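You operate a simulated robot arm through the tools that you are given. There is no shell and no other tool. Be economical: measure what you need, move in short steps, check, and stop when the job is done.

The job below is to be done with a simulated robot arm. You get a single attempt, and the scene is never put back.

TASK
Lead the yellow and green domino on the board and score one for blue.
Fine: from the fridge-side drawer, shut again; blue slider on one, round dial on two.
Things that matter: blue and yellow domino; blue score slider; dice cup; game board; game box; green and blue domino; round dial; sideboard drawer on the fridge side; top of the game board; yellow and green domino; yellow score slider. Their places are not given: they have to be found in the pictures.

Only the result counts: the job must be done as asked and must still hold three seconds after the hand-in. Knocking over, shifting, dropping, spilling or breaking anything else fails it.

THE ROBOT
A 6-joint arm with a two-finger parallel gripper, fixed in place. Base frame: the origin is at the foot of the arm, x ahead of it, y to its left, z up. Lengths are in cm, angles in rad, forces in N, time in s.
With the tool pointing down near the work surface it reaches from about 18 to 84 cm from the base axis. Its first joint turns from -2.897 to 2.897 rad. Payload 3.91 kg.
Tool frame: the origin (TCP) lies between the finger pads and is the grasp point; the fingertips stand 3 cm ahead of it; z points along the fingers, y is the line along which they close. The gripper opens to 11 cm. The fingers are 2 cm wide and 1 cm thick; the gripper's body (4.8 by 11.2 cm) begins 5.5 cm behind the TCP.
Orientation is that of the tool frame in the base frame, as a unit quaternion [x, y, z, w]. With the fingers straight down and closing along the base's y, the tool's x points along the base's -x, its y along +y and its z along -z.

THE INTERFACE
- The arm moves only by the tool servo_tool. Its argument "plan" is one flat list of numbers, 7 for each row, row after row: the gripper command, from -1 (fully open) to 1 (shut), values between in proportion, then the shift along the base's x, y, z in units of 30 mm (1.0 is 30 mm), then the turn, a rotation vector about the base's x, y, z in units of 8 degrees (1.0 is 8 degrees). In form: [grip, tx, ty, tz, wx, wy, wz, grip, tx, ty, tz, wx, wy, wz, ...]. A call has 1 to 10 rows; each row shifts and turns the commanded pose from where the row before left it. A call with a number of a shift or a turn outside -1 to 1 is refused whole. Each row takes 0.2 s and may step no farther than 5 cm and 0.15 rad from the row before; otherwise, or with a gripper value out of range, the whole call is refused. Where a pose cannot be reached the arm comes as near as it can. A force on the tool above 90 N (or 10 N above the force at the start of the call, whichever is more), or a blocked arm, ends the call early, and 0.2 s more pass. The fingers move at their own pace (about 10.8 cm/s each) and stop on an object; they squeeze with about 27 N. The grip force told is the motor's: it shows also when the fingers shut on nothing. Time passes only in rows, and 0.2 s behind the last, so rows that do not move let the fingers close. It gives the time, the measured TCP pose, the force on the tool (base axes), the opening and the grip force at its end, in the units of the frame above (readings bear some noise), with the torque about the TCP (base axes, N m) and any sound that the robot's microphone picked up.
- Cameras (640 x 400 px; columns grow to the right, rows downward): "scene" is fixed at [5.39, -65.14, 144.55]; the picture's right is [0.48, -0.88, 0.00], its down [-0.73, -0.40, -0.56] and it looks along [0.49, 0.27, -0.83] (base axes); focal length 231 px, centre (320, 200). "wrist" rides on the gripper at [7.7, 0.7, -11.5] in the tool frame; the picture's right is [-0.09, 1.00, 0.00], its down [-0.80, -0.07, -0.59] and it looks along [-0.59, -0.05, 0.80] (tool axes); focal length 270 px, centre (320, 200).
- snapshot(camera): a new picture of that camera. No time passes.
- raise_lower(by): slides the trunk up (or, below 0, down) by that many cm; the arm rides with it, the base frame stays. It gives what a move gives, with no picture.
- pixel_to_xyz(camera, pixels): for up to 12 pixels [column, row] of the newest picture of that camera ("zoom" is the newest enlarged one), the place [x, y, z] in the base frame of the surface seen there, good to about 0.2 cm, but the place of the scene camera against the robot may be out by one fixed shift of up to 1.8 cm in any direction. No time passes.
- close_up(camera, box): a new picture of the part [left, top, right, bottom] of that camera's present view, enlarged. No time passes.
- job_done(): hands the job in; it is judged then, once.

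Keep the steps short. Do not move on a guess: measure, check each grasp and each placing, and mend mistakes. In all there are 80 turns and 54 pictures (those below and enlarged ones count). Leave the gripper open and the arm clear of the work at the hand-in unless told otherwise, and finish with a single line.

The tools are called as name(argument=value, ...) on one line, values as JSON. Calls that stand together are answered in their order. servo_tool: Moves the arm, as the interface text tells. Its arguments: {"type":"object","properties":{"plan":{"type":"array","items":{"type":"number"}}},"required":["plan"]} The other tools are called the same way: raise_lower (by) slides the trunk up or down; snapshot (camera) takes a picture; pixel_to_xyz (camera, pixels) gives the place of the surface under pixels of a picture; close_up (camera, box) takes an enlarged picture of a part of a camera's view; job_done () hands the job in.

At the start:

```text
time: 0.0
eef_pos: [10.75, -34.21, 120.37]
orientation: [0.0, 1.0, 0.0, 0.0]
force: [0.4, 0.7, -0.3]
moment: [0.05, -0.03, 0.0]
gripper_width: 10.99
grasp_force: 0.0
trunk travel left (down, up): [-40.0, 14.0]
```

scene: 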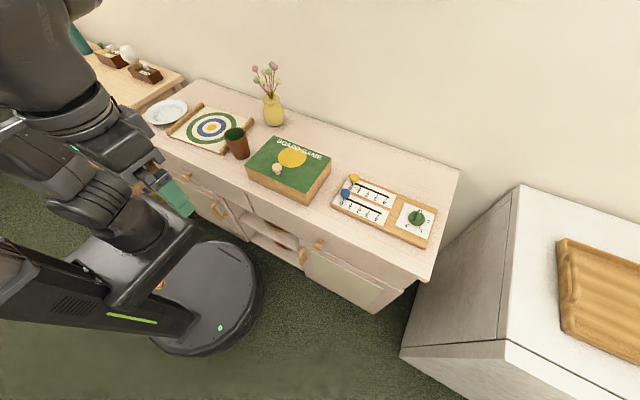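
wrist: 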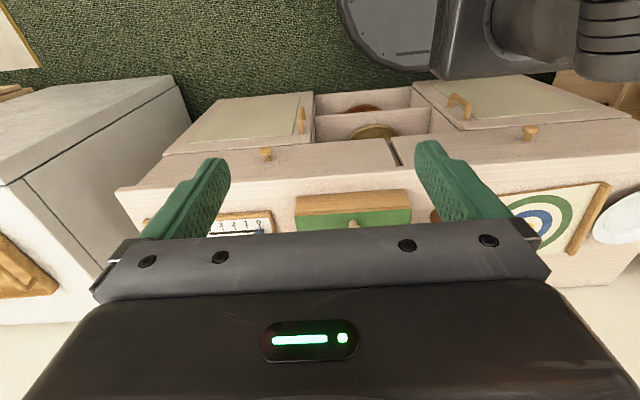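

I see a sideboard with a target board, a game box, and a score board with sliders and a dial. I'll enlarge these first.

close_up(camera="scene", box=[310, 160, 450, 250])

close_up(camera="scene", box=[140, 80, 460, 310])

```text
4.44 times, centred on (380, 205) of scene
```

zoom: 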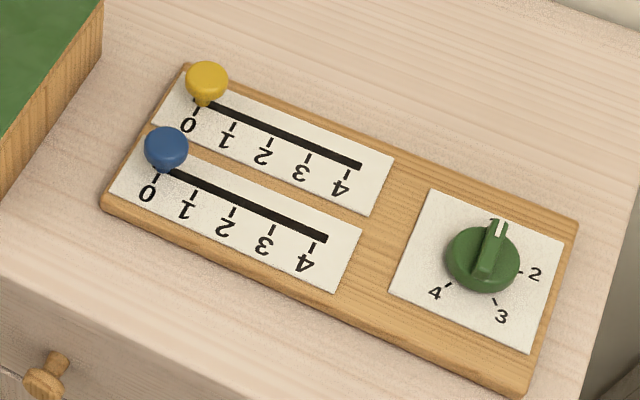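

```text
1.74 times, centred on (300, 195) of scene
```

zoom: 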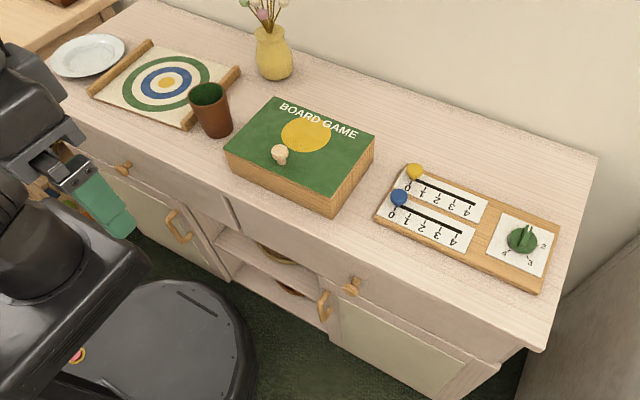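

The dial is at 1 and the blue slider at 0. Next I measure the key points in the scene picture.

pixel_to_xyz(camera="scene", pixels=[[346, 194], [355, 179], [416, 217], [318, 243], [187, 176], [212, 127], [333, 205], [429, 245], [238, 135], [278, 168], [428, 278], [303, 262]])

close_up(camera="scene", box=[270, 210, 370, 280])

close_up(camera="scene", box=[140, 80, 280, 180])

```text
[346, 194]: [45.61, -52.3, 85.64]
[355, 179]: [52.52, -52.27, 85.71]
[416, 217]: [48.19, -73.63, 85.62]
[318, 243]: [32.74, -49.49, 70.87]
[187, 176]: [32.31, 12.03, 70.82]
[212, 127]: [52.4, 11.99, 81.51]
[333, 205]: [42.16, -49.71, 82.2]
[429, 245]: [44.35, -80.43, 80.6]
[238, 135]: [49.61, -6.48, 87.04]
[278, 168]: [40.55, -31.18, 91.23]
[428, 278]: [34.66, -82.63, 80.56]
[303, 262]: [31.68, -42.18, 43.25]
```

```text
5.71 times, centred on (320, 245) of scene
```

zoom: 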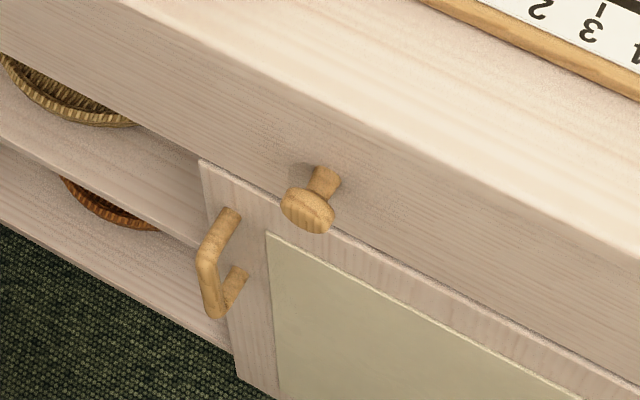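

```text
4.00 times, centred on (210, 130) of scene
```

zoom: 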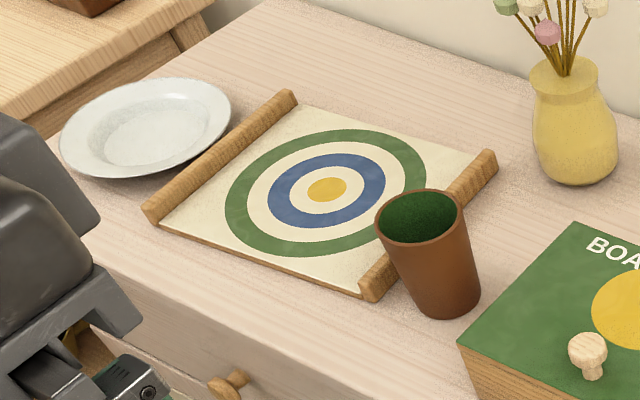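

Scoreboard top lies at about z 82, the drawer knob at about (32.7, -49.5, 70.9), and the board centre at about (52.4, 12). Now I move high above the scoreboard so the wrist camera can measure it precisely.

servo_tool(plan=[-1, 0.8, -0.8, -0.4, 0, 0, 0, -1, 0.8, -0.8, -0.4, 0, 0, 0, -1, 0.8, -0.8, -0.4, 0, 0, 0, -1, 0.8, -0.8, -0.4, 0, 0, 0, -1, 0.8, -0.8, -0.4, 0, 0, 0, -1, 0.8, -0.8, -0.4, 0, 0, 0, -1, 0.8, -0.8, -0.4, 0, 0, 0, -1, 0.8, -0.8, -0.4, 0, 0, 0, -1, 0.8, -0.8, -0.4, 0, 0, 0, -1, 0.8, -0.8, -0.4, 0, 0, 0])

snapshot(camera="wrist")

```text
time: 2.2
eef_pos: [34.77, -58.19, 108.4]
orientation: [0.0, 1.0, 0.001, 0.0]
force: [0.0, -0.6, 0.7]
moment: [0.01, 0.02, 0.0]
gripper_width: 11.01
grasp_force: 0.0
trunk travel left (down, up): [-40.0, 14.0]
```

```text
47 pictures are left
```

wrist: 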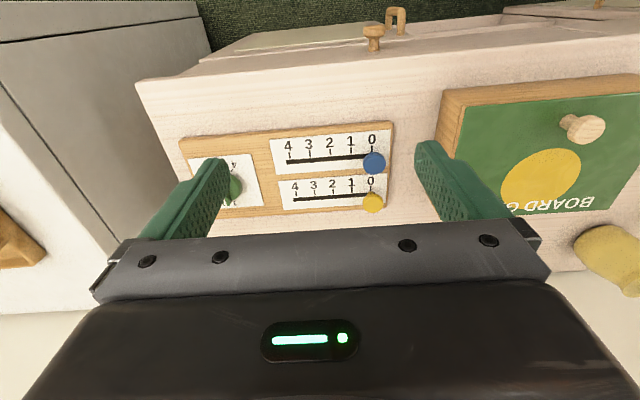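

The wrist camera sees the sliders, dial and knob. Measuring their places.

pixel_to_xyz(camera="wrist", pixels=[[374, 162], [371, 148], [351, 149], [330, 151], [289, 153], [373, 203], [234, 188], [373, 33], [290, 163], [186, 140], [392, 124], [232, 165]])

close_up(camera="wrist", box=[170, 110, 410, 230])

```text
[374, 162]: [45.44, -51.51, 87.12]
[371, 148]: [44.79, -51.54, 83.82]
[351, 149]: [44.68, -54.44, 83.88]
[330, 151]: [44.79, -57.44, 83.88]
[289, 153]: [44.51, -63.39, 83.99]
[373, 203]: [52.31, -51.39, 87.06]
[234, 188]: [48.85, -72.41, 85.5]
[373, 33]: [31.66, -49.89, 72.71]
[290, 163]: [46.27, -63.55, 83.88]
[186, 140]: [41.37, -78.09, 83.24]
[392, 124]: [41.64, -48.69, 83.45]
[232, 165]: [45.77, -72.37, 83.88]
```

```text
2.67 times, centred on (290, 170) of wrist
```

zoom: 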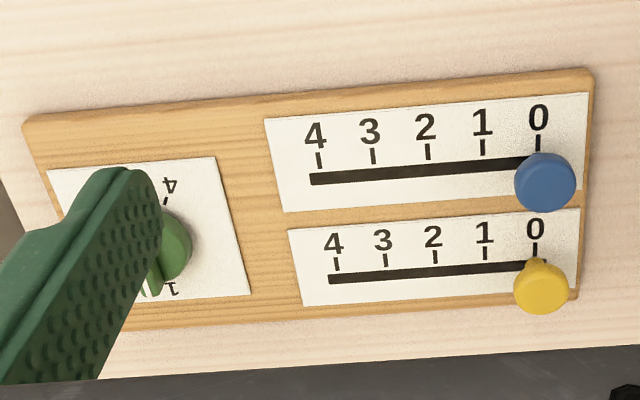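

Blue slider knob sits at about (46, -51.5), with a top at z 87.1. Tick spacing is 2.95 cm toward -y. I approach above the blue slider with the gripper half open.

servo_tool(plan=[0.1, 0.628, 0.367, -0.745, 0, 0, 0, 0.1, 0.628, 0.367, -0.745, 0, 0, 0, 0.1, 0.628, 0.367, -0.745, 0, 0, 0, 0.1, 0.628, 0.367, -0.745, 0, 0, 0, 0.1, 0.628, 0.367, -0.745, 0, 0, 0, 0.1, 0.628, 0.367, -0.745, 0, 0, 0])

snapshot(camera="wrist")

```text
time: 3.6
eef_pos: [46.04, -51.62, 94.88]
orientation: [0.0, 1.0, 0.0, -0.001]
force: [-0.6, 0.8, 0.8]
moment: [0.01, -0.01, 0.0]
gripper_width: 4.94
grasp_force: 0.1
trunk travel left (down, up): [-40.0, 14.0]
```

```text
45 pictures are left
```

wrist: 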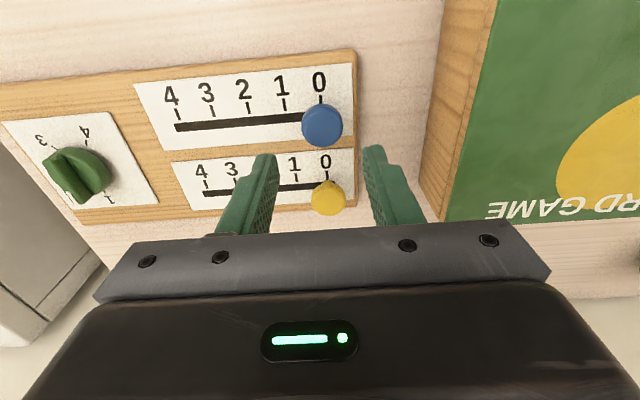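

The view is clear; I measure the blue knob, the dial and the labels again from here.

pixel_to_xyz(camera="wrist", pixels=[[323, 121], [303, 124], [342, 120], [322, 106], [321, 96], [285, 100], [328, 192], [180, 128], [72, 190], [92, 172], [438, 190], [50, 155]])

close_up(camera="wrist", box=[0, 100, 180, 220])

```text
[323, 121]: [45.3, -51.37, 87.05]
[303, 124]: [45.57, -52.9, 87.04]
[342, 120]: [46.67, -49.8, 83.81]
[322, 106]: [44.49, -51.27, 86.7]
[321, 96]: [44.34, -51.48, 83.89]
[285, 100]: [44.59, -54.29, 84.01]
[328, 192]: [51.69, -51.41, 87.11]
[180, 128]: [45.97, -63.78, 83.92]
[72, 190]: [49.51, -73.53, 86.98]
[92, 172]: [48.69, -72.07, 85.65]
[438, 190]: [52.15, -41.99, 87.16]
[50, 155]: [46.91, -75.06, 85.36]
```

```text
3.33 times, centred on (90, 160) of wrist
```

zoom: 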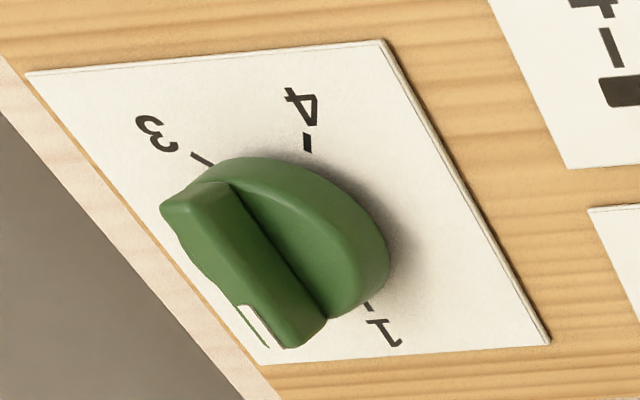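

Knob top centre is about (45.7, -51.4, 87.05). Lowering around it, then closing.

servo_tool(plan=[0.1, -0.07, 0.06, -0.8, 0, 0, 0, 0.1, 0, 0, -0.8, 0, 0, 0, 0.1, 0, 0, -0.8, 0, 0, 0, 1, 0, 0, 0, 0, 0, 0, 1, 0, 0, 0, 0, 0, 0])

snapshot(camera="wrist")

```text
time: 4.8
eef_pos: [45.87, -51.43, 87.76]
orientation: [0.001, 1.0, 0.0, 0.001]
force: [0.4, -4.6, -3.1]
moment: [-0.36, -0.2, 0.01]
gripper_width: 3.16
grasp_force: 45.1
trunk travel left (down, up): [-40.0, 14.0]
```

```text
43 pictures are left
```

wrist: 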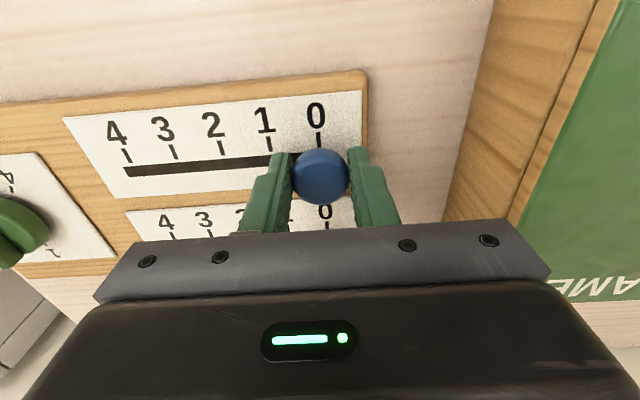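

Blue knob is gripped (3.16 cm). Sliding it 2.95 cm toward -y, to the 1 tick.

servo_tool(plan=[1, 0, -0.25, 0, 0, 0, 0, 1, 0, -0.25, 0, 0, 0, 0, 1, 0, -0.25, 0, 0, 0, 0, 1, 0, -0.24, 0, 0, 0, 0, 1, 0, 0, 0, 0, 0, 0])

close_up(camera="wrist", box=[100, 60, 440, 260])

```text
time: 6.0
eef_pos: [45.8, -54.34, 87.76]
orientation: [0.0, 1.0, 0.0, 0.001]
force: [4.0, -1.8, 0.6]
moment: [-0.05, 0.53, 0.18]
gripper_width: 3.18
grasp_force: 45.0
trunk travel left (down, up): [-40.0, 14.0]
```

```text
1.88 times, centred on (270, 160) of wrist
```

zoom: 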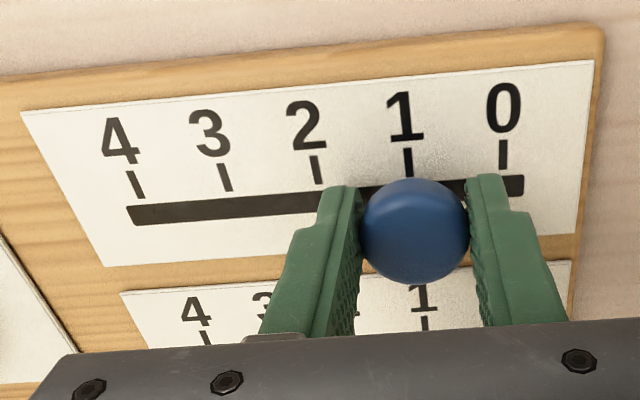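

The slider is at 1. Releasing and rising.

servo_tool(plan=[0.1, 0, 0, 0, 0, 0, 0, 0.1, 0, 0, 0, 0, 0, 0, 0.1, 0, 0, 0.8, 0, 0, 0, 0.1, 0, -0.7, 0.8, 0, 0, 0, 0.1, 0, -0.7, 0.8, 0, 0, 0, 0.1, 0, -0.7, 0.8, 0, 0, 0, 0.1, 0, -0.7, 0.5, 0, 0, 0])

snapshot(camera="wrist")

```text
time: 7.6
eef_pos: [45.69, -62.83, 98.79]
orientation: [-0.001, 1.0, 0.0, -0.001]
force: [0.1, 1.0, 0.2]
moment: [0.0, 0.02, 0.02]
gripper_width: 4.96
grasp_force: 0.1
trunk travel left (down, up): [-40.0, 14.0]
```

```text
41 pictures are left
```

wrist: 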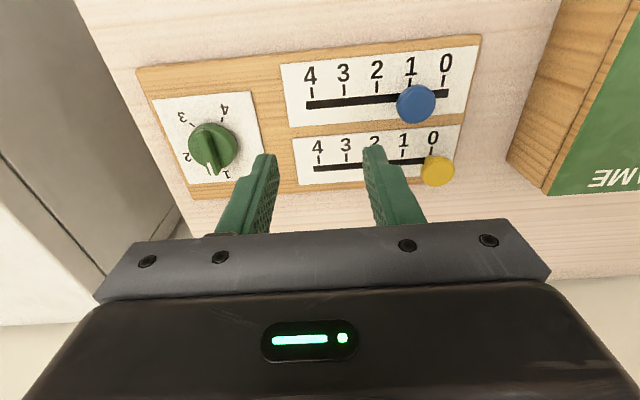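

Checking the slider's new position and measuring the dial marks.

close_up(camera="wrist", box=[150, 90, 270, 190])

pixel_to_xyz(camera="wrist", pixels=[[416, 101], [410, 81], [443, 79], [310, 90]])

```text
4.00 times, centred on (210, 140) of wrist
```

zoom: 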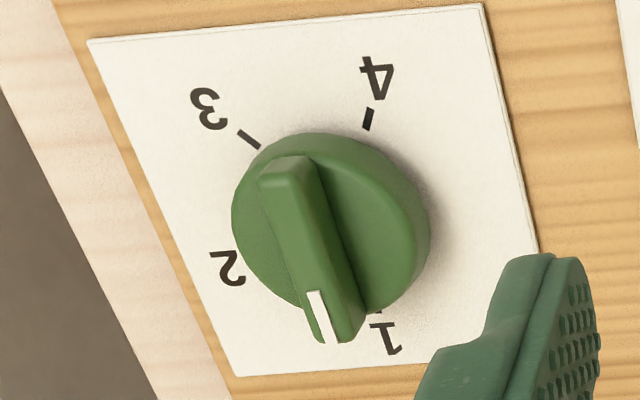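

```text
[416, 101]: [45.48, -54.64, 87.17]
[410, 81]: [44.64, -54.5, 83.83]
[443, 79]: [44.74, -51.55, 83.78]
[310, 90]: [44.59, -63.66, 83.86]
```

Slider knob y = -54.6, matching the 1 tick at -54.5. Now the dial points in the zoom.

pixel_to_xyz(camera="zoom", pixels=[[368, 119], [248, 138], [228, 268], [385, 338], [285, 165], [314, 295], [330, 335], [300, 235], [385, 215], [88, 40], [484, 5], [300, 200]])

```text
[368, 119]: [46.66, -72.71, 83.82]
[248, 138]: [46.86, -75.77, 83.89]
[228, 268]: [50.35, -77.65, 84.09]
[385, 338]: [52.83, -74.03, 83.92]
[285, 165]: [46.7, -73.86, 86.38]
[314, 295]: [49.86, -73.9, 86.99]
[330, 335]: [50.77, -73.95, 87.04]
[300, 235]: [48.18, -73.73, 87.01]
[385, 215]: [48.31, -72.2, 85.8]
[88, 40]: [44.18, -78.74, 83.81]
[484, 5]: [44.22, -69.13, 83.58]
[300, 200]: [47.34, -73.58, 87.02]
```

Dial centre is about (48.95, -73.85), top z 87; the ridge points along +x (on 1). Label 2 lies at about -69° and the ticks are evenly 69° apart. I go above it to test reach.

servo_tool(plan=[0.1, 0.27, -0.917, -0.2, 0, 0, 0, 0.1, 0.27, -0.917, -0.2, 0, 0, 0, 0.1, 0.27, -0.917, -0.2, 0, 0, 0, 0.1, 0.27, -0.917, -0.2, 0, 0, 0, 0.1, 0, 0, 0, 0, 0, 0])

snapshot(camera="wrist")

```text
time: 8.8
eef_pos: [45.07, -66.63, 95.27]
orientation: [-0.001, 1.0, 0.0, 0.0]
force: [-1.1, 0.7, 0.0]
moment: [0.0, 0.01, 0.0]
gripper_width: 4.96
grasp_force: 0.1
out of reach, approached as far as the arm can: row 1, 2, 3, 4
trunk travel left (down, up): [-40.0, 14.0]
```

```text
39 pictures are left
```

wrist: 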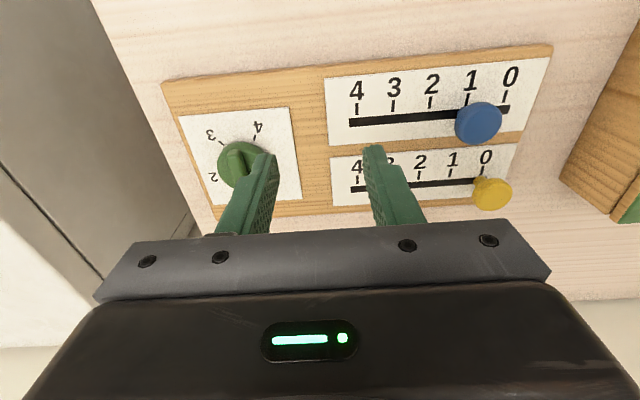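

Tool-down reach stops at about 80 cm radius, while the dial is at 88.6. I'll raise the trunk and tilt the tool about base y (the fingers still close along y) to gain reach.

raise_lower(by=13)

servo_tool(plan=[0.1, 0, 0, 0, 0, -0.95, 0, 0.1, 0, 0, 0, 0, -0.95, 0, 0.1, 0, 0, 0, 0, -0.95, 0, 0.1, 0, 0, 0, 0, -0.95, 0, 0.1, 0.4, -0.6, -0.8, 0, 0, 0, 0.1, 0.4, -0.6, -0.8, 0, 0, 0, 0.1, 0.3, -0.6, -0.8, 0, 0, 0, 0.1, 0.3, -0.6, -0.8, 0, 0, 0, 0.1, 0, 0, -0.8, 0, 0, 0])

snapshot(camera="wrist")

```text
time: 10.4
eef_pos: [45.02, -66.6, 108.13]
orientation: [-0.001, 1.0, 0.0, 0.001]
force: [-0.4, 0.2, -0.5]
moment: [0.0, 0.01, 0.0]
gripper_width: 4.97
grasp_force: 0.0
trunk travel left (down, up): [-53.0, 1.0]
```

```text
time: 12.4
eef_pos: [48.43, -72.25, 96.02]
orientation: [0.0, 0.965, 0.0, 0.262]
force: [0.1, -0.1, 0.1]
moment: [0.01, -0.02, 0.01]
gripper_width: 4.96
grasp_force: 0.2
out of reach, approached as far as the arm can: row 8
trunk travel left (down, up): [-53.0, 1.0]
```

```text
38 pictures are left
```

wrist: 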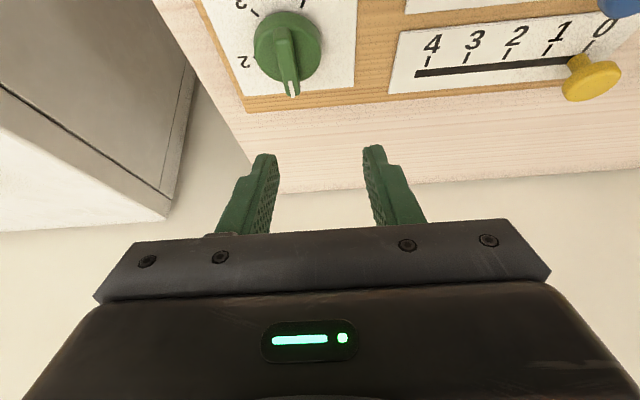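

Reached (48.4, -72.25, 96) tilted 30°. Re-measuring the dial from here.

close_up(camera="wrist", box=[200, 0, 360, 110])

pixel_to_xyz(camera="wrist", pixels=[[288, 60], [293, 92], [282, 34], [310, 40], [265, 50], [245, 62], [320, 43], [290, 76]])

```text
3.64 times, centred on (280, 55) of wrist
```

zoom: 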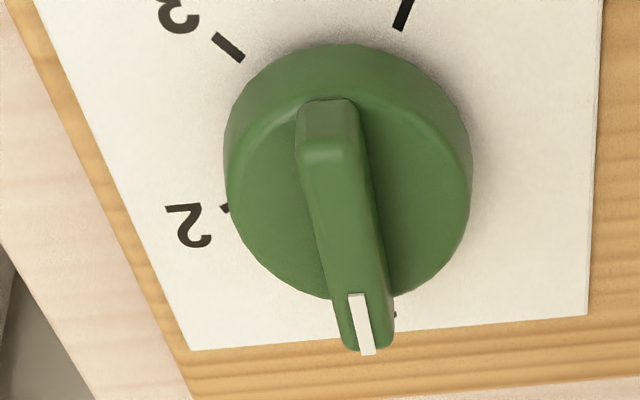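

```text
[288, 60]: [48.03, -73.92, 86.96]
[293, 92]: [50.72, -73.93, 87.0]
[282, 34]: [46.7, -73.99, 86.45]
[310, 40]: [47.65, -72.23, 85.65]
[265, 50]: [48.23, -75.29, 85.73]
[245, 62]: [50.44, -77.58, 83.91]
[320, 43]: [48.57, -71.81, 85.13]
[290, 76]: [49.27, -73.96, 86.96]
```

Ridge centre line is y = -73.95, with the ridge spanning z 85.7–87.0. I move to just above it.

servo_tool(plan=[0.1, -0.1, -0.1, -0.5, 0, 0, 0, 0.1, -0.1, -0.2, -0.5, 0, 0, 0, 0.1, -0.03, -0.267, -0.5, 0, 0, 0, 0.1, 0, 0, 0, 0, 0, 0])

snapshot(camera="wrist")

```text
time: 13.4
eef_pos: [47.25, -72.72, 91.55]
orientation: [0.0, 0.965, -0.001, 0.262]
force: [-0.7, 0.1, -0.3]
moment: [-0.03, 0.03, 0.03]
gripper_width: 4.94
grasp_force: 0.1
out of reach, approached as far as the arm can: row 2, 3
trunk travel left (down, up): [-53.0, 1.0]
```

```text
36 pictures are left
```

wrist: 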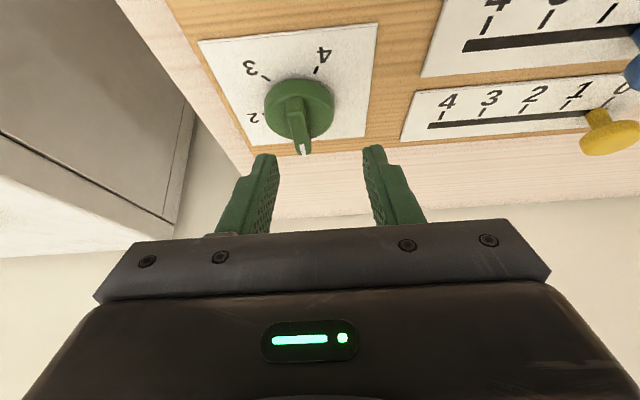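

Short by 1.3 cm. I tilt 10° more (to 40°) and go on.

servo_tool(plan=[0.1, 0, 0, 0, 0, -0.6, 0, 0.1, 0, 0, 0, 0, -0.6, 0, 0.1, 0, -0.2, 0, 0, 0, 0, 0.1, 0.1, -0.21, 0, 0, 0, 0, 0.1, 0, 0, 0, 0, 0, 0])

snapshot(camera="wrist")

```text
time: 14.6
eef_pos: [47.49, -73.65, 91.72]
orientation: [0.001, 0.939, -0.002, 0.343]
force: [-0.6, 0.3, -0.4]
moment: [0.01, 0.03, -0.01]
gripper_width: 4.98
grasp_force: 0.0
trunk travel left (down, up): [-53.0, 1.0]
```

```text
35 pictures are left
```

wrist: 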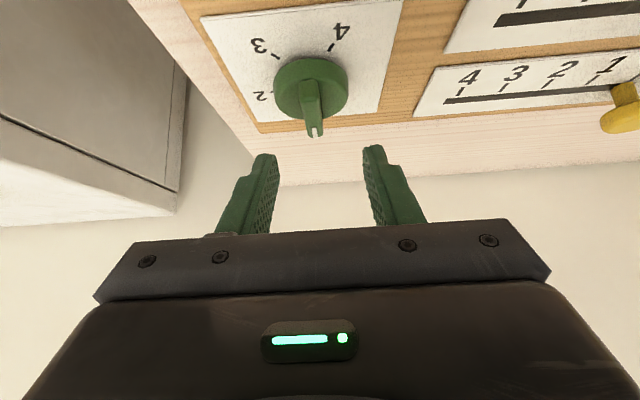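

Reachable. Descending about 2.8 cm onto the ridge, still open, then checking.

servo_tool(plan=[0.1, 0.01, -0.1, -0.31, 0, 0, 0, 0.1, 0, 0, -0.31, 0, 0, 0, 0.1, 0, 0, -0.31, 0, 0, 0, 0.1, 0, 0, 0, 0, 0, 0])

snapshot(camera="wrist")

```text
time: 15.6
eef_pos: [47.31, -73.57, 88.99]
orientation: [0.0, 0.939, -0.001, 0.343]
force: [-0.1, 0.3, 0.1]
moment: [0.03, 0.01, 0.01]
gripper_width: 4.95
grasp_force: 0.2
out of reach, approached as far as the arm can: row 1
trunk travel left (down, up): [-53.0, 1.0]
```

```text
34 pictures are left
```

wrist: 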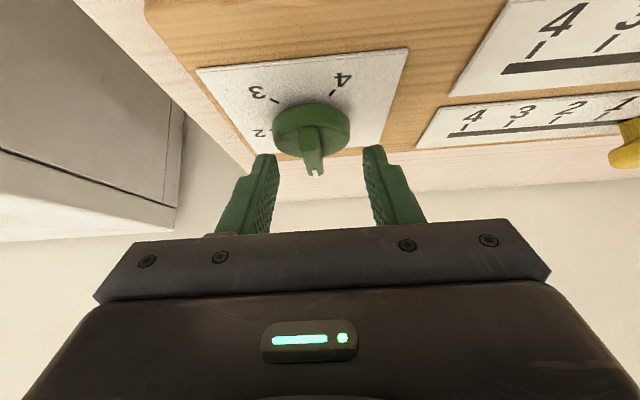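

Still slightly short; the shoulder is now too high for this tilt. I rise 6 cm, lower the trunk 6 cm, and try y again.

servo_tool(plan=[0.1, 0, 0, 0.7, 0, 0, 0, 0.1, 0, 0, 0.7, 0, 0, 0, 0.1, 0, 0, 0.7, 0, 0, 0, 0.1, 0, 0, 0, 0, 0, 0])

raise_lower(by=-6)

servo_tool(plan=[0.1, 0.05, -0.13, 0, 0, 0, 0, 0.1, 0, 0, 0, 0, 0, 0])

```text
time: 16.6
eef_pos: [47.44, -73.72, 95.2]
orientation: [0.0, 0.94, 0.0, 0.342]
force: [0.8, -0.1, 0.6]
moment: [-0.01, -0.01, -0.02]
gripper_width: 4.94
grasp_force: 0.0
trunk travel left (down, up): [-53.0, 1.0]
```

```text
time: 17.6
eef_pos: [47.37, -73.84, 89.22]
orientation: [-0.001, 0.94, 0.0, 0.342]
force: [0.2, 0.0, -0.2]
moment: [-0.03, -0.01, -0.05]
gripper_width: 4.91
grasp_force: 0.1
trunk travel left (down, up): [-47.0, 7.0]
```

```text
time: 18.2
eef_pos: [47.5, -73.85, 89.17]
orientation: [0.0, 0.939, -0.001, 0.343]
force: [0.4, 0.3, 0.8]
moment: [-0.02, -0.01, -0.04]
gripper_width: 4.93
grasp_force: 0.1
out of reach, approached as far as the arm can: row 1
trunk travel left (down, up): [-47.0, 7.0]
```

Now at y = -73.85, close enough. Lowering 2.5 mm and closing on the ridge.

servo_tool(plan=[0.1, 0, 0, -0.09, 0, 0, 0, 1, 0, 0, 0, 0, 0, 0, 1, 0, 0, 0, 0, 0, 0, 1, 0, 0, 0, 0, 0, 0])

close_up(camera="wrist", box=[200, 40, 440, 240])

```text
time: 19.2
eef_pos: [47.43, -74.08, 88.94]
orientation: [0.001, 0.939, -0.002, 0.344]
force: [4.0, -12.9, 1.8]
moment: [-0.3, -0.23, -0.24]
gripper_width: 1.08
grasp_force: 44.3
trunk travel left (down, up): [-47.0, 7.0]
```

```text
2.00 times, centred on (320, 140) of wrist
```

zoom: 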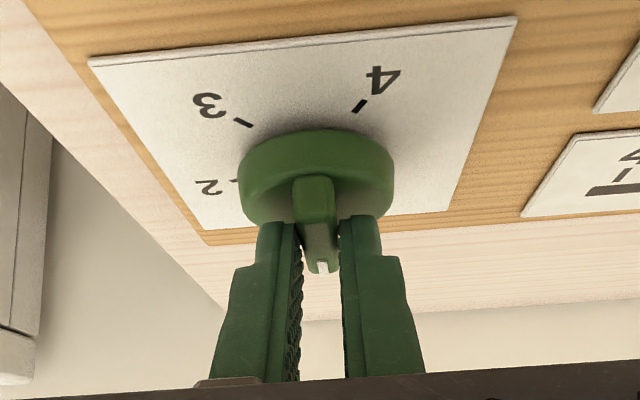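

Ridge gripped (1.08 cm). Now turning about the dial axis by -69° in two parts; first 4 rows.

servo_tool(plan=[1, 0.004, 0.065, 0, 0, 0, -0.958, 1, 0.013, 0.064, 0, 0, 0, -0.958, 1, 0.022, 0.062, 0, 0, 0, -0.958, 1, 0.03, 0.059, 0, 0, 0, -0.958, 1, 0, 0, 0, 0, 0, 0])

snapshot(camera="wrist")

```text
time: 20.4
eef_pos: [47.59, -73.16, 88.74]
orientation: [0.249, 0.906, -0.091, 0.33]
force: [3.7, -12.1, 3.9]
moment: [-0.28, -0.04, -0.1]
gripper_width: 1.09
grasp_force: 44.9
trunk travel left (down, up): [-47.0, 7.0]
```

```text
32 pictures are left
```

wrist: 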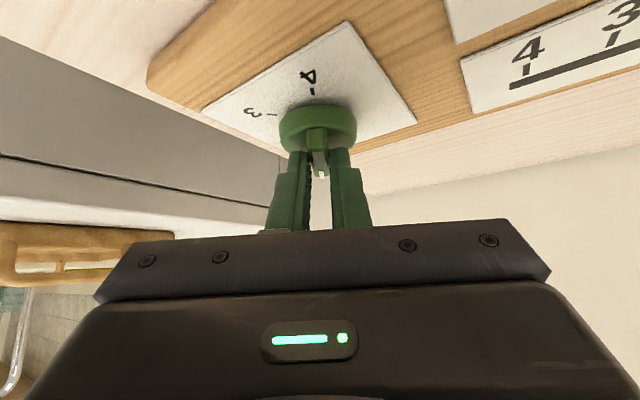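

The dial follows (about 31°). Continuing with the remaining 38°.

servo_tool(plan=[1, 0.037, 0.054, 0.03, 0, 0, -0.958, 1, 0.044, 0.049, 0.02, 0, 0, -0.958, 1, 0.05, 0.043, 0, 0, 0, -0.958, 1, 0.055, 0.035, 0, 0, 0, -0.958, 1, 0.06, 0.028, 0, 0, 0, -0.958, 1, 0, 0, 0, 0, 0, 0])

close_up(camera="scene", box=[380, 180, 450, 250])

snapshot(camera="wrist")

```text
time: 21.8
eef_pos: [48.42, -72.48, 88.92]
orientation: [0.532, 0.775, -0.194, 0.281]
force: [6.2, -5.7, -1.1]
moment: [0.5, 0.18, 0.08]
gripper_width: 1.06
grasp_force: 45.0
trunk travel left (down, up): [-47.0, 7.0]
```

```text
5.71 times, centred on (415, 215) of scene
```

zoom: 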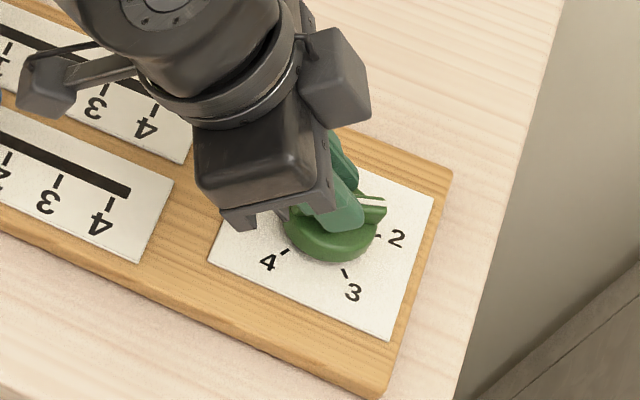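

```text
30 pictures are left
```

wrist: 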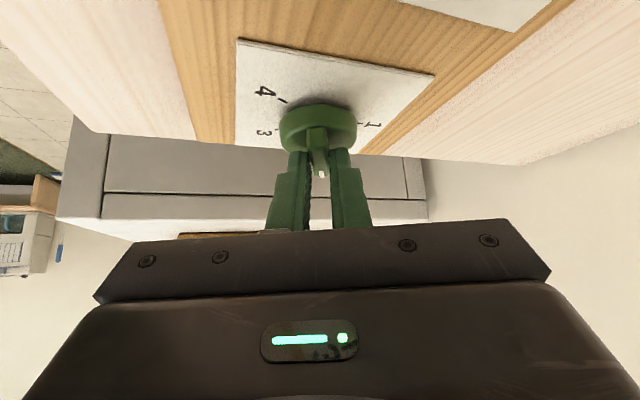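

Gripper yaw is 69°. Opening and backing out along the tool axis, then checking the pointer.

servo_tool(plan=[0.3, 0, 0, 0, 0, 0, 0, 0.3, 0, 0, 0, 0, 0, 0, 0.3, -0.2, 0.5, 0.75, 0, 0, 0, 0.3, -0.2, 0.5, 0.75, 0, 0, 0, 0.3, -0.2, 0.5, 0.75, 0, 0, 0, 0.3, -0.2, 0.8, 0.75, 0, 0, 0, 0.3, -0.4, 0.8, 0.75, 0, 0, 0])

close_up(camera="scene", box=[330, 170, 450, 250])

snapshot(camera="wrist")

```text
time: 23.4
eef_pos: [44.75, -63.07, 100.64]
orientation: [0.531, 0.776, -0.192, 0.282]
force: [-0.3, -0.5, 0.4]
moment: [-0.04, -0.03, -0.01]
gripper_width: 3.84
grasp_force: 0.0
trunk travel left (down, up): [-47.0, 7.0]
```

```text
5.00 times, centred on (390, 210) of scene
```

zoom: 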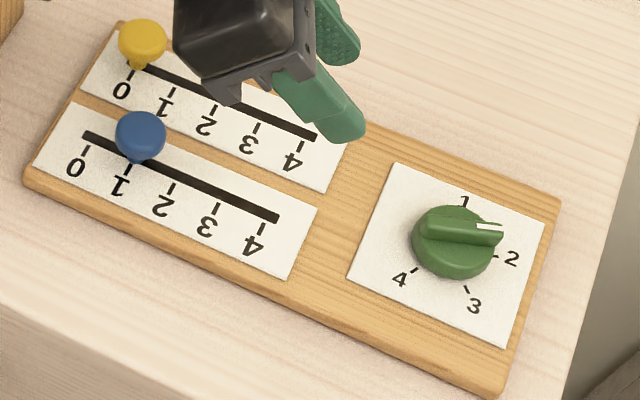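

```text
28 pictures are left
```

wrist: 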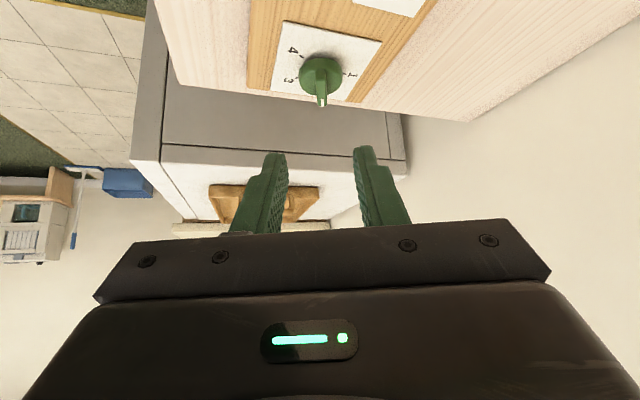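

The pointer looks to be near 2. Measuring its direction.

pixel_to_xyz(camera="zoom", pixels=[[430, 222], [497, 228], [465, 225], [482, 227], [495, 255], [467, 289], [414, 272], [512, 258]])

pixel_to_xyz(camera="wrist", pixels=[[320, 78], [323, 102], [320, 72]])

```text
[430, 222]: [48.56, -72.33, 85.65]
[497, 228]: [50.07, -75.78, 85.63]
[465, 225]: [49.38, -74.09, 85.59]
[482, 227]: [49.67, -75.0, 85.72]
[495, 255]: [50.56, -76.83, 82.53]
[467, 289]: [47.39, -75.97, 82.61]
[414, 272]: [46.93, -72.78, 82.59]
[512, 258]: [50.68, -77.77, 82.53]
```

```text
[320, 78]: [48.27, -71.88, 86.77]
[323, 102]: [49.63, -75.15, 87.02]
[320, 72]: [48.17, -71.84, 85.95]
```

The pointer direction measures about -67°, and tick 2 is at about -69°: on 2. Now the drawer: swinging the yaw back and moving in front of the knob.

servo_tool(plan=[0.1, -0.84, 0.5, 0.1, 0, 0, 0.958, 0.1, -0.84, 0.5, 0, 0, 0, 0.958, 0.1, -0.84, 0.5, 0, 0, 0, 0.958, 0.1, -0.84, 0.5, 0, 0, 0, 0.958, 0.1, -0.84, 0.5, 0, 0, 0, 0.958, 0.1, -0.84, 0.5, 0, 0, 0, 0.958, 0.1, -0.84, 0.5, 0, 0, 0, 0.958, 0.1, -0.84, 0.5, 0, 0, 0, 0.958, 0.1, -0.84, 0.5, 0, 0, 0, 0.958, 0.1, 0, 0, -1, 0, 0, 0])

servo_tool(plan=[0.1, -0.1, 0, -1, 0, 0, 0, 0.1, -0.1, 0, -1, 0, 0, 0, 0.1, -0.1, 0, -1, 0, 0, 0, 0.1, 0, 0, 0, 0, 0, 0])

snapshot(camera="wrist")

```text
time: 25.6
eef_pos: [22.14, -49.75, 97.48]
orientation: [0.0, 0.94, 0.0, 0.342]
force: [0.6, 0.1, 0.5]
moment: [0.01, 0.04, 0.02]
gripper_width: 4.98
grasp_force: 0.0
trunk travel left (down, up): [-47.0, 7.0]
```

```text
time: 26.6
eef_pos: [21.08, -49.7, 88.72]
orientation: [0.0, 0.94, -0.001, 0.341]
force: [-0.4, 0.2, 1.6]
moment: [0.01, 0.01, -0.04]
gripper_width: 4.95
grasp_force: 0.0
trunk travel left (down, up): [-47.0, 7.0]
```

```text
27 pictures are left
```

wrist: 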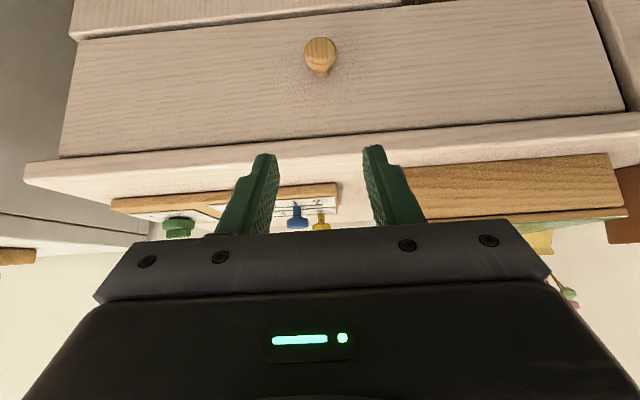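

Knob is at (320, 50). Measuring the knob, drawer front edges and overhang.

pixel_to_xyz(camera="wrist", pixels=[[320, 50], [320, 73], [306, 50], [335, 50], [320, 40], [320, 95], [320, 143], [62, 155], [620, 110], [320, 170]])

```text
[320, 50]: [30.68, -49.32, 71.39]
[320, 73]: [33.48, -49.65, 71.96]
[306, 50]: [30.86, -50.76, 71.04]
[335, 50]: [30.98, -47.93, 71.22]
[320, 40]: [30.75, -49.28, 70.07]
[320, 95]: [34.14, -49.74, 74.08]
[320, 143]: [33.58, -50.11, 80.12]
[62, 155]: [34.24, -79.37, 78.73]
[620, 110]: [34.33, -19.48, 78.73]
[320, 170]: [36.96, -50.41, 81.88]
```

Knob head is centred on (31.2, -49.35, 71.3), 3 cm across; the drawer front is at x 34.2. Approaching along the tool axis and gripping the head.

servo_tool(plan=[0.1, 0.285, 0.03, -0.81, 0, 0, 0, 0.1, 0.285, 0.03, -0.81, 0, 0, 0, 0.1, 0.285, 0.03, -0.81, 0, 0, 0, 0.1, 0.285, 0.03, -0.81, 0, 0, 0, 0.1, 0.525, 0, -0.617, 0, 0, 0, 0.1, 0.525, 0, -0.617, 0, 0, 0, 0.1, 0.525, 0, -0.617, 0, 0, 0, 0.1, 0.525, 0, -0.617, 0, 0, 0, 1, 0, 0, 0, 0, 0, 0, 1, 0, 0, 0, 0, 0, 0])

snapshot(camera="wrist")

```text
time: 28.8
eef_pos: [30.99, -49.44, 71.29]
orientation: [0.001, 0.94, -0.001, 0.342]
force: [0.8, -11.1, -3.7]
moment: [-0.58, 0.13, -0.13]
gripper_width: 3.36
grasp_force: 45.5
trunk travel left (down, up): [-47.0, 7.0]
```

```text
26 pictures are left
```

wrist: 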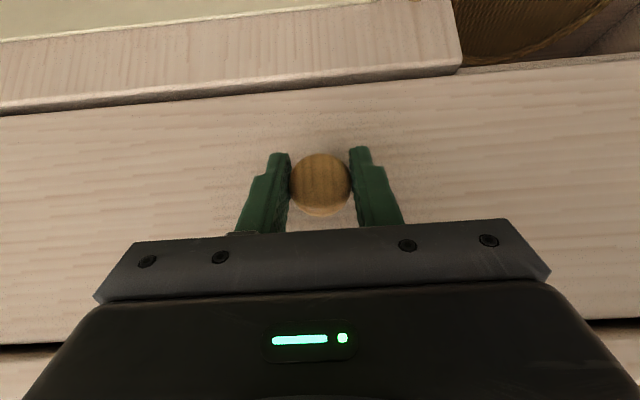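

Knob gripped at 3.36 cm. Pulling the drawer out 12 cm, smoothly.

servo_tool(plan=[1, -0.2, 0, 0, 0, 0, 0, 1, -0.4, 0, 0, 0, 0, 0, 1, -0.45, 0, 0, 0, 0, 0, 1, -0.45, 0, 0, 0, 0, 0, 1, -0.45, 0, 0, 0, 0, 0, 1, -0.45, 0, 0, 0, 0, 0, 1, -0.45, 0, 0, 0, 0, 0, 1, -0.45, 0, 0, 0, 0, 0, 1, -0.4, 0, 0, 0, 0, 0, 1, -0.3, 0, 0, 0, 0, 0])

snapshot(camera="scene")

```text
time: 31.0
eef_pos: [18.79, -49.42, 71.48]
orientation: [0.0, 0.939, -0.001, 0.343]
force: [-1.3, -19.3, 11.2]
moment: [-0.4, -0.87, 0.41]
gripper_width: 3.37
grasp_force: 44.4
trunk travel left (down, up): [-47.0, 7.0]
```

```text
25 pictures are left
```

scene: 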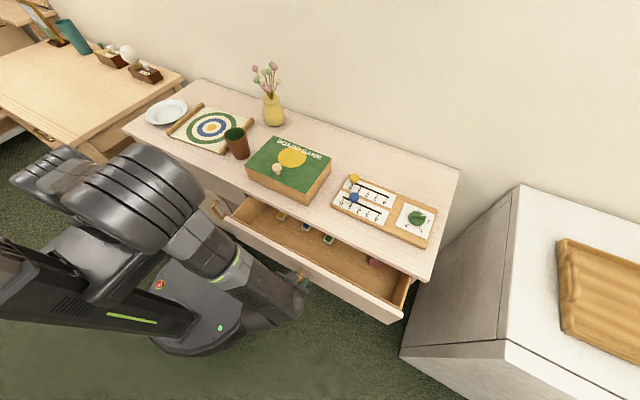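

The drawer is open 12 cm and holds pieces. Zooming in.

close_up(camera="scene", box=[230, 190, 410, 310])

servo_tool(plan=[1, -0.2, 0, 0, 0, 0, 0, 1, -0.3, 0, 0, 0, 0, 0, 1, -0.3, 0, 0, 0, 0, 0, 1, -0.3, 0, 0, 0, 0, 0, 1, -0.2, 0, 0, 0, 0, 0])

close_up(camera="scene", box=[220, 190, 400, 320])

```text
3.33 times, centred on (320, 250) of scene
```

zoom: 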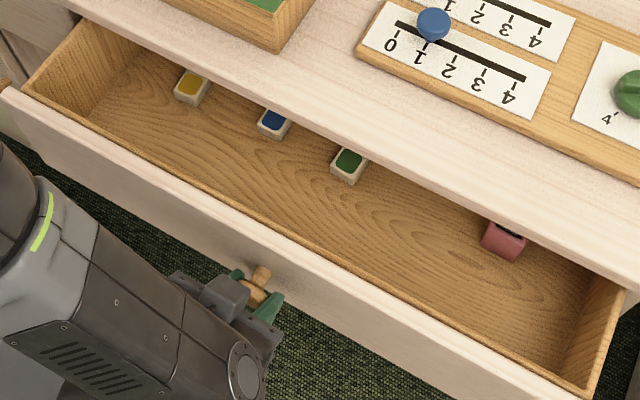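

```text
time: 32.2
eef_pos: [14.89, -49.34, 71.42]
orientation: [0.0, 0.94, 0.0, 0.342]
force: [0.7, -25.5, 2.3]
moment: [0.27, -0.4, 0.14]
gripper_width: 3.34
grasp_force: 45.4
trunk travel left (down, up): [-47.0, 7.0]
```

```text
3.08 times, centred on (310, 255) of scene
```

zoom: 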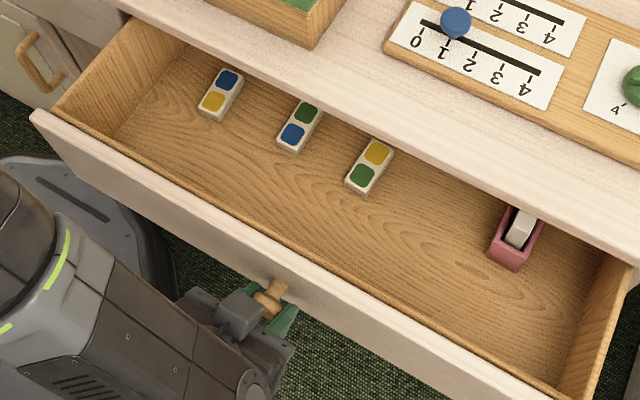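

Yellow-and-green domino is the third piece, at zoom (370, 167). Measuring it.

pixel_to_xyz(camera="zoom", pixels=[[370, 165], [378, 150], [362, 177], [385, 143], [352, 183], [357, 171], [378, 178], [440, 240], [175, 160], [500, 250], [440, 285], [300, 125]])

```text
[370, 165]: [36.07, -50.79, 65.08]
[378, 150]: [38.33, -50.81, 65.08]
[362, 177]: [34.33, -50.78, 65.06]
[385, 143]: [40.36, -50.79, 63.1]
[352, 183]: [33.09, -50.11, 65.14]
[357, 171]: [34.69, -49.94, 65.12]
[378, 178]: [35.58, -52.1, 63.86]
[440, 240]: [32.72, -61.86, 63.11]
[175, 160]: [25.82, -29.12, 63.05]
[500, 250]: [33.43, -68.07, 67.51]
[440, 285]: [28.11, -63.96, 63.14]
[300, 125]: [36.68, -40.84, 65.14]
```

The domino is still under the tabletop edge (x 33.3). Pulling 7 cm more, watching for a stop.

servo_tool(plan=[1, -0.2, -0.05, 0, 0, 0, 0, 1, -0.35, -0.05, 0, 0, 0, 0, 1, -0.35, 0, 0, 0, 0, 0, 1, -0.35, 0, 0, 0, 0, 0, 1, -0.35, 0, 0, 0, 0, 0, 1, -0.35, 0, 0, 0, 0, 0, 1, -0.3, 0, 0, 0, 0, 0, 1, -0.15, 0, 0, 0, 0, 0])

close_up(camera="scene", box=[200, 190, 400, 320])

```text
time: 34.0
eef_pos: [7.83, -49.63, 71.41]
orientation: [0.0, 0.939, 0.0, 0.343]
force: [0.5, 3.0, 5.1]
moment: [0.41, -0.83, -0.17]
gripper_width: 3.37
grasp_force: 44.7
trunk travel left (down, up): [-47.0, 7.0]
```

```text
3.08 times, centred on (300, 255) of scene
```

zoom: 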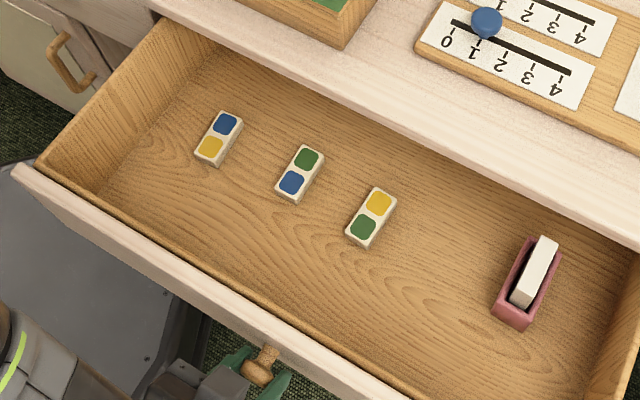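

Fully visible now. I measure the domino, then release the knob and rise.

pixel_to_xyz(camera="zoom", pixels=[[370, 216], [379, 203], [362, 227], [382, 188], [397, 196], [346, 236], [362, 247], [420, 270]])

servo_tool(plan=[0.1, 0, 0, 0, 0, 0, 0, 0.1, 0, 0, 0, 0, 0, 0, 0.1, -0.1, 0, 0.9, 0, 0, 0, 0.1, -0.1, 0, 0.9, 0, 0, 0, 0.1, 0, 0, 0.9, 0, 0, 0, 0.1, 0, 0, 0.9, 0, 0, 0, 0.1, 0.3, 0, 0.9, 0, 0.9, 0, 0.1, 0.6, 0, 0.5, 0, 0.9, 0, 0.1, 0.8, 0, 0, 0, 0.9, 0, 0.1, 0.8, 0, 0, 0, 0.9, 0])

```text
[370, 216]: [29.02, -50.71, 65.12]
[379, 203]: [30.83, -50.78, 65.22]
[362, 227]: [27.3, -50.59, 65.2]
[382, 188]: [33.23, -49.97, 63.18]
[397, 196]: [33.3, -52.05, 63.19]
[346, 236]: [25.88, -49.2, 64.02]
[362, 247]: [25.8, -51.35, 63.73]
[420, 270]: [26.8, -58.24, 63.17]
```

```text
time: 36.2
eef_pos: [14.63, -49.69, 86.58]
orientation: [0.0, 0.995, 0.0, 0.096]
force: [0.3, 0.4, -0.6]
moment: [0.0, 0.02, 0.0]
gripper_width: 4.93
grasp_force: 0.1
trunk travel left (down, up): [-47.0, 7.0]
```

The domino centre should be about (28.8, -50, top 66.7). Removing the remaining 11° tilt and moving above it for a wrist look.

servo_tool(plan=[0.1, 0.9, -0.05, 0, 0, 0.69, 0, 0.1, 0.9, -0.05, 0, 0, 0.69, 0, 0.1, 0.9, 0, 0, 0, 0, 0, 0.1, 0.5, 0, 0, 0, 0, 0, 0.1, 0, 0, 0, 0, 0, 0])

snapshot(camera="wrist")

```text
time: 37.4
eef_pos: [24.36, -49.84, 86.46]
orientation: [0.0, 1.0, 0.0, 0.003]
force: [-0.1, -0.1, 0.1]
moment: [-0.01, 0.0, 0.0]
gripper_width: 4.96
grasp_force: 0.1
trunk travel left (down, up): [-47.0, 7.0]
```

```text
21 pictures are left
```

wrist: 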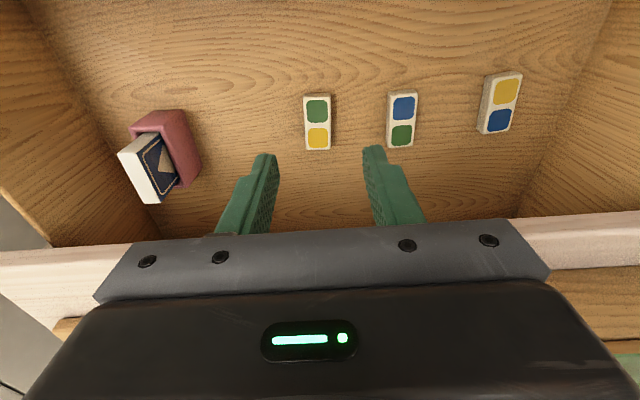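

pixel_to_xyz(camera="wrist", pixels=[[317, 124], [318, 148], [316, 98], [306, 124], [329, 124], [317, 138], [317, 111], [340, 120]])

```text
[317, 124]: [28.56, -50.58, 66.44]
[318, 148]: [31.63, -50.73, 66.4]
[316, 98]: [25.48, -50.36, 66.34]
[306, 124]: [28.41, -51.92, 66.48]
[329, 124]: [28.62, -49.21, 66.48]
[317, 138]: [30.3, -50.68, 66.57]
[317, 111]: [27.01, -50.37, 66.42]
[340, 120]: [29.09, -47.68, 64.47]
```

Domino centre (28.5, -50.55), top 66.45, floor 64.5. Lowering over it, still open.

servo_tool(plan=[0.1, 0.65, -0.12, -0.88, 0, 0, 0, 0.1, 0.65, -0.12, -0.88, 0, 0, 0, 0.1, 0, 0, -0.88, 0, 0, 0, 0.1, 0, 0, -0.88, 0, 0, 0, 0.1, 0, 0, -0.88, 0, 0, 0, 0.1, 0, 0, -0.88, 0, 0, 0, 0.1, 0, 0, -0.83, 0, 0, 0, 0.1, 0, 0, 0, 0, 0, 0])

snapshot(camera="wrist")

```text
time: 39.2
eef_pos: [28.2, -50.53, 68.17]
orientation: [0.001, 1.0, -0.001, 0.001]
force: [0.3, 0.0, 0.9]
moment: [0.03, 0.02, 0.0]
gripper_width: 4.96
grasp_force: 0.2
trunk travel left (down, up): [-47.0, 7.0]
```

```text
20 pictures are left
```

wrist: 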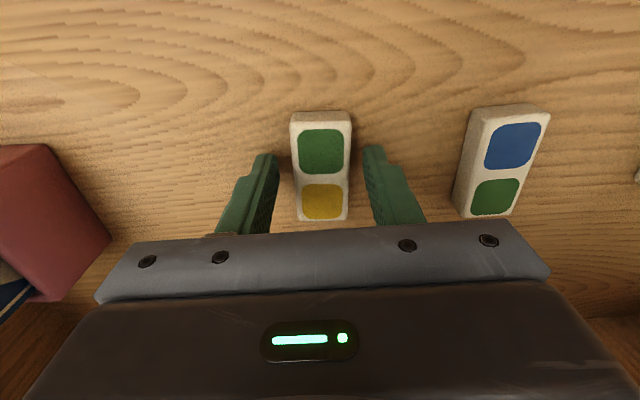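

The domino lies between the fingers. Closing and lifting slightly.

servo_tool(plan=[1, 0, 0, 0, 0, 0, 0, 1, 0, 0, 0, 0, 0, 0, 1, 0, 0, 0.3, 0, 0, 0, 1, 0, 0, 0.7, 0, 0, 0, 1, 0, 0, 0.8, 0, 0, 0])

snapshot(camera="wrist")

```text
time: 40.4
eef_pos: [28.19, -50.56, 73.49]
orientation: [0.001, 1.0, 0.0, 0.001]
force: [0.1, 1.0, -1.2]
moment: [0.01, 0.0, -0.01]
gripper_width: 3.1
grasp_force: 26.5
trunk travel left (down, up): [-47.0, 7.0]
```

```text
19 pictures are left
```

wrist: 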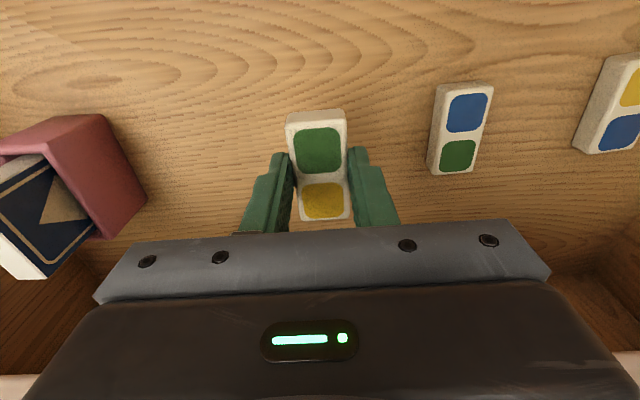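

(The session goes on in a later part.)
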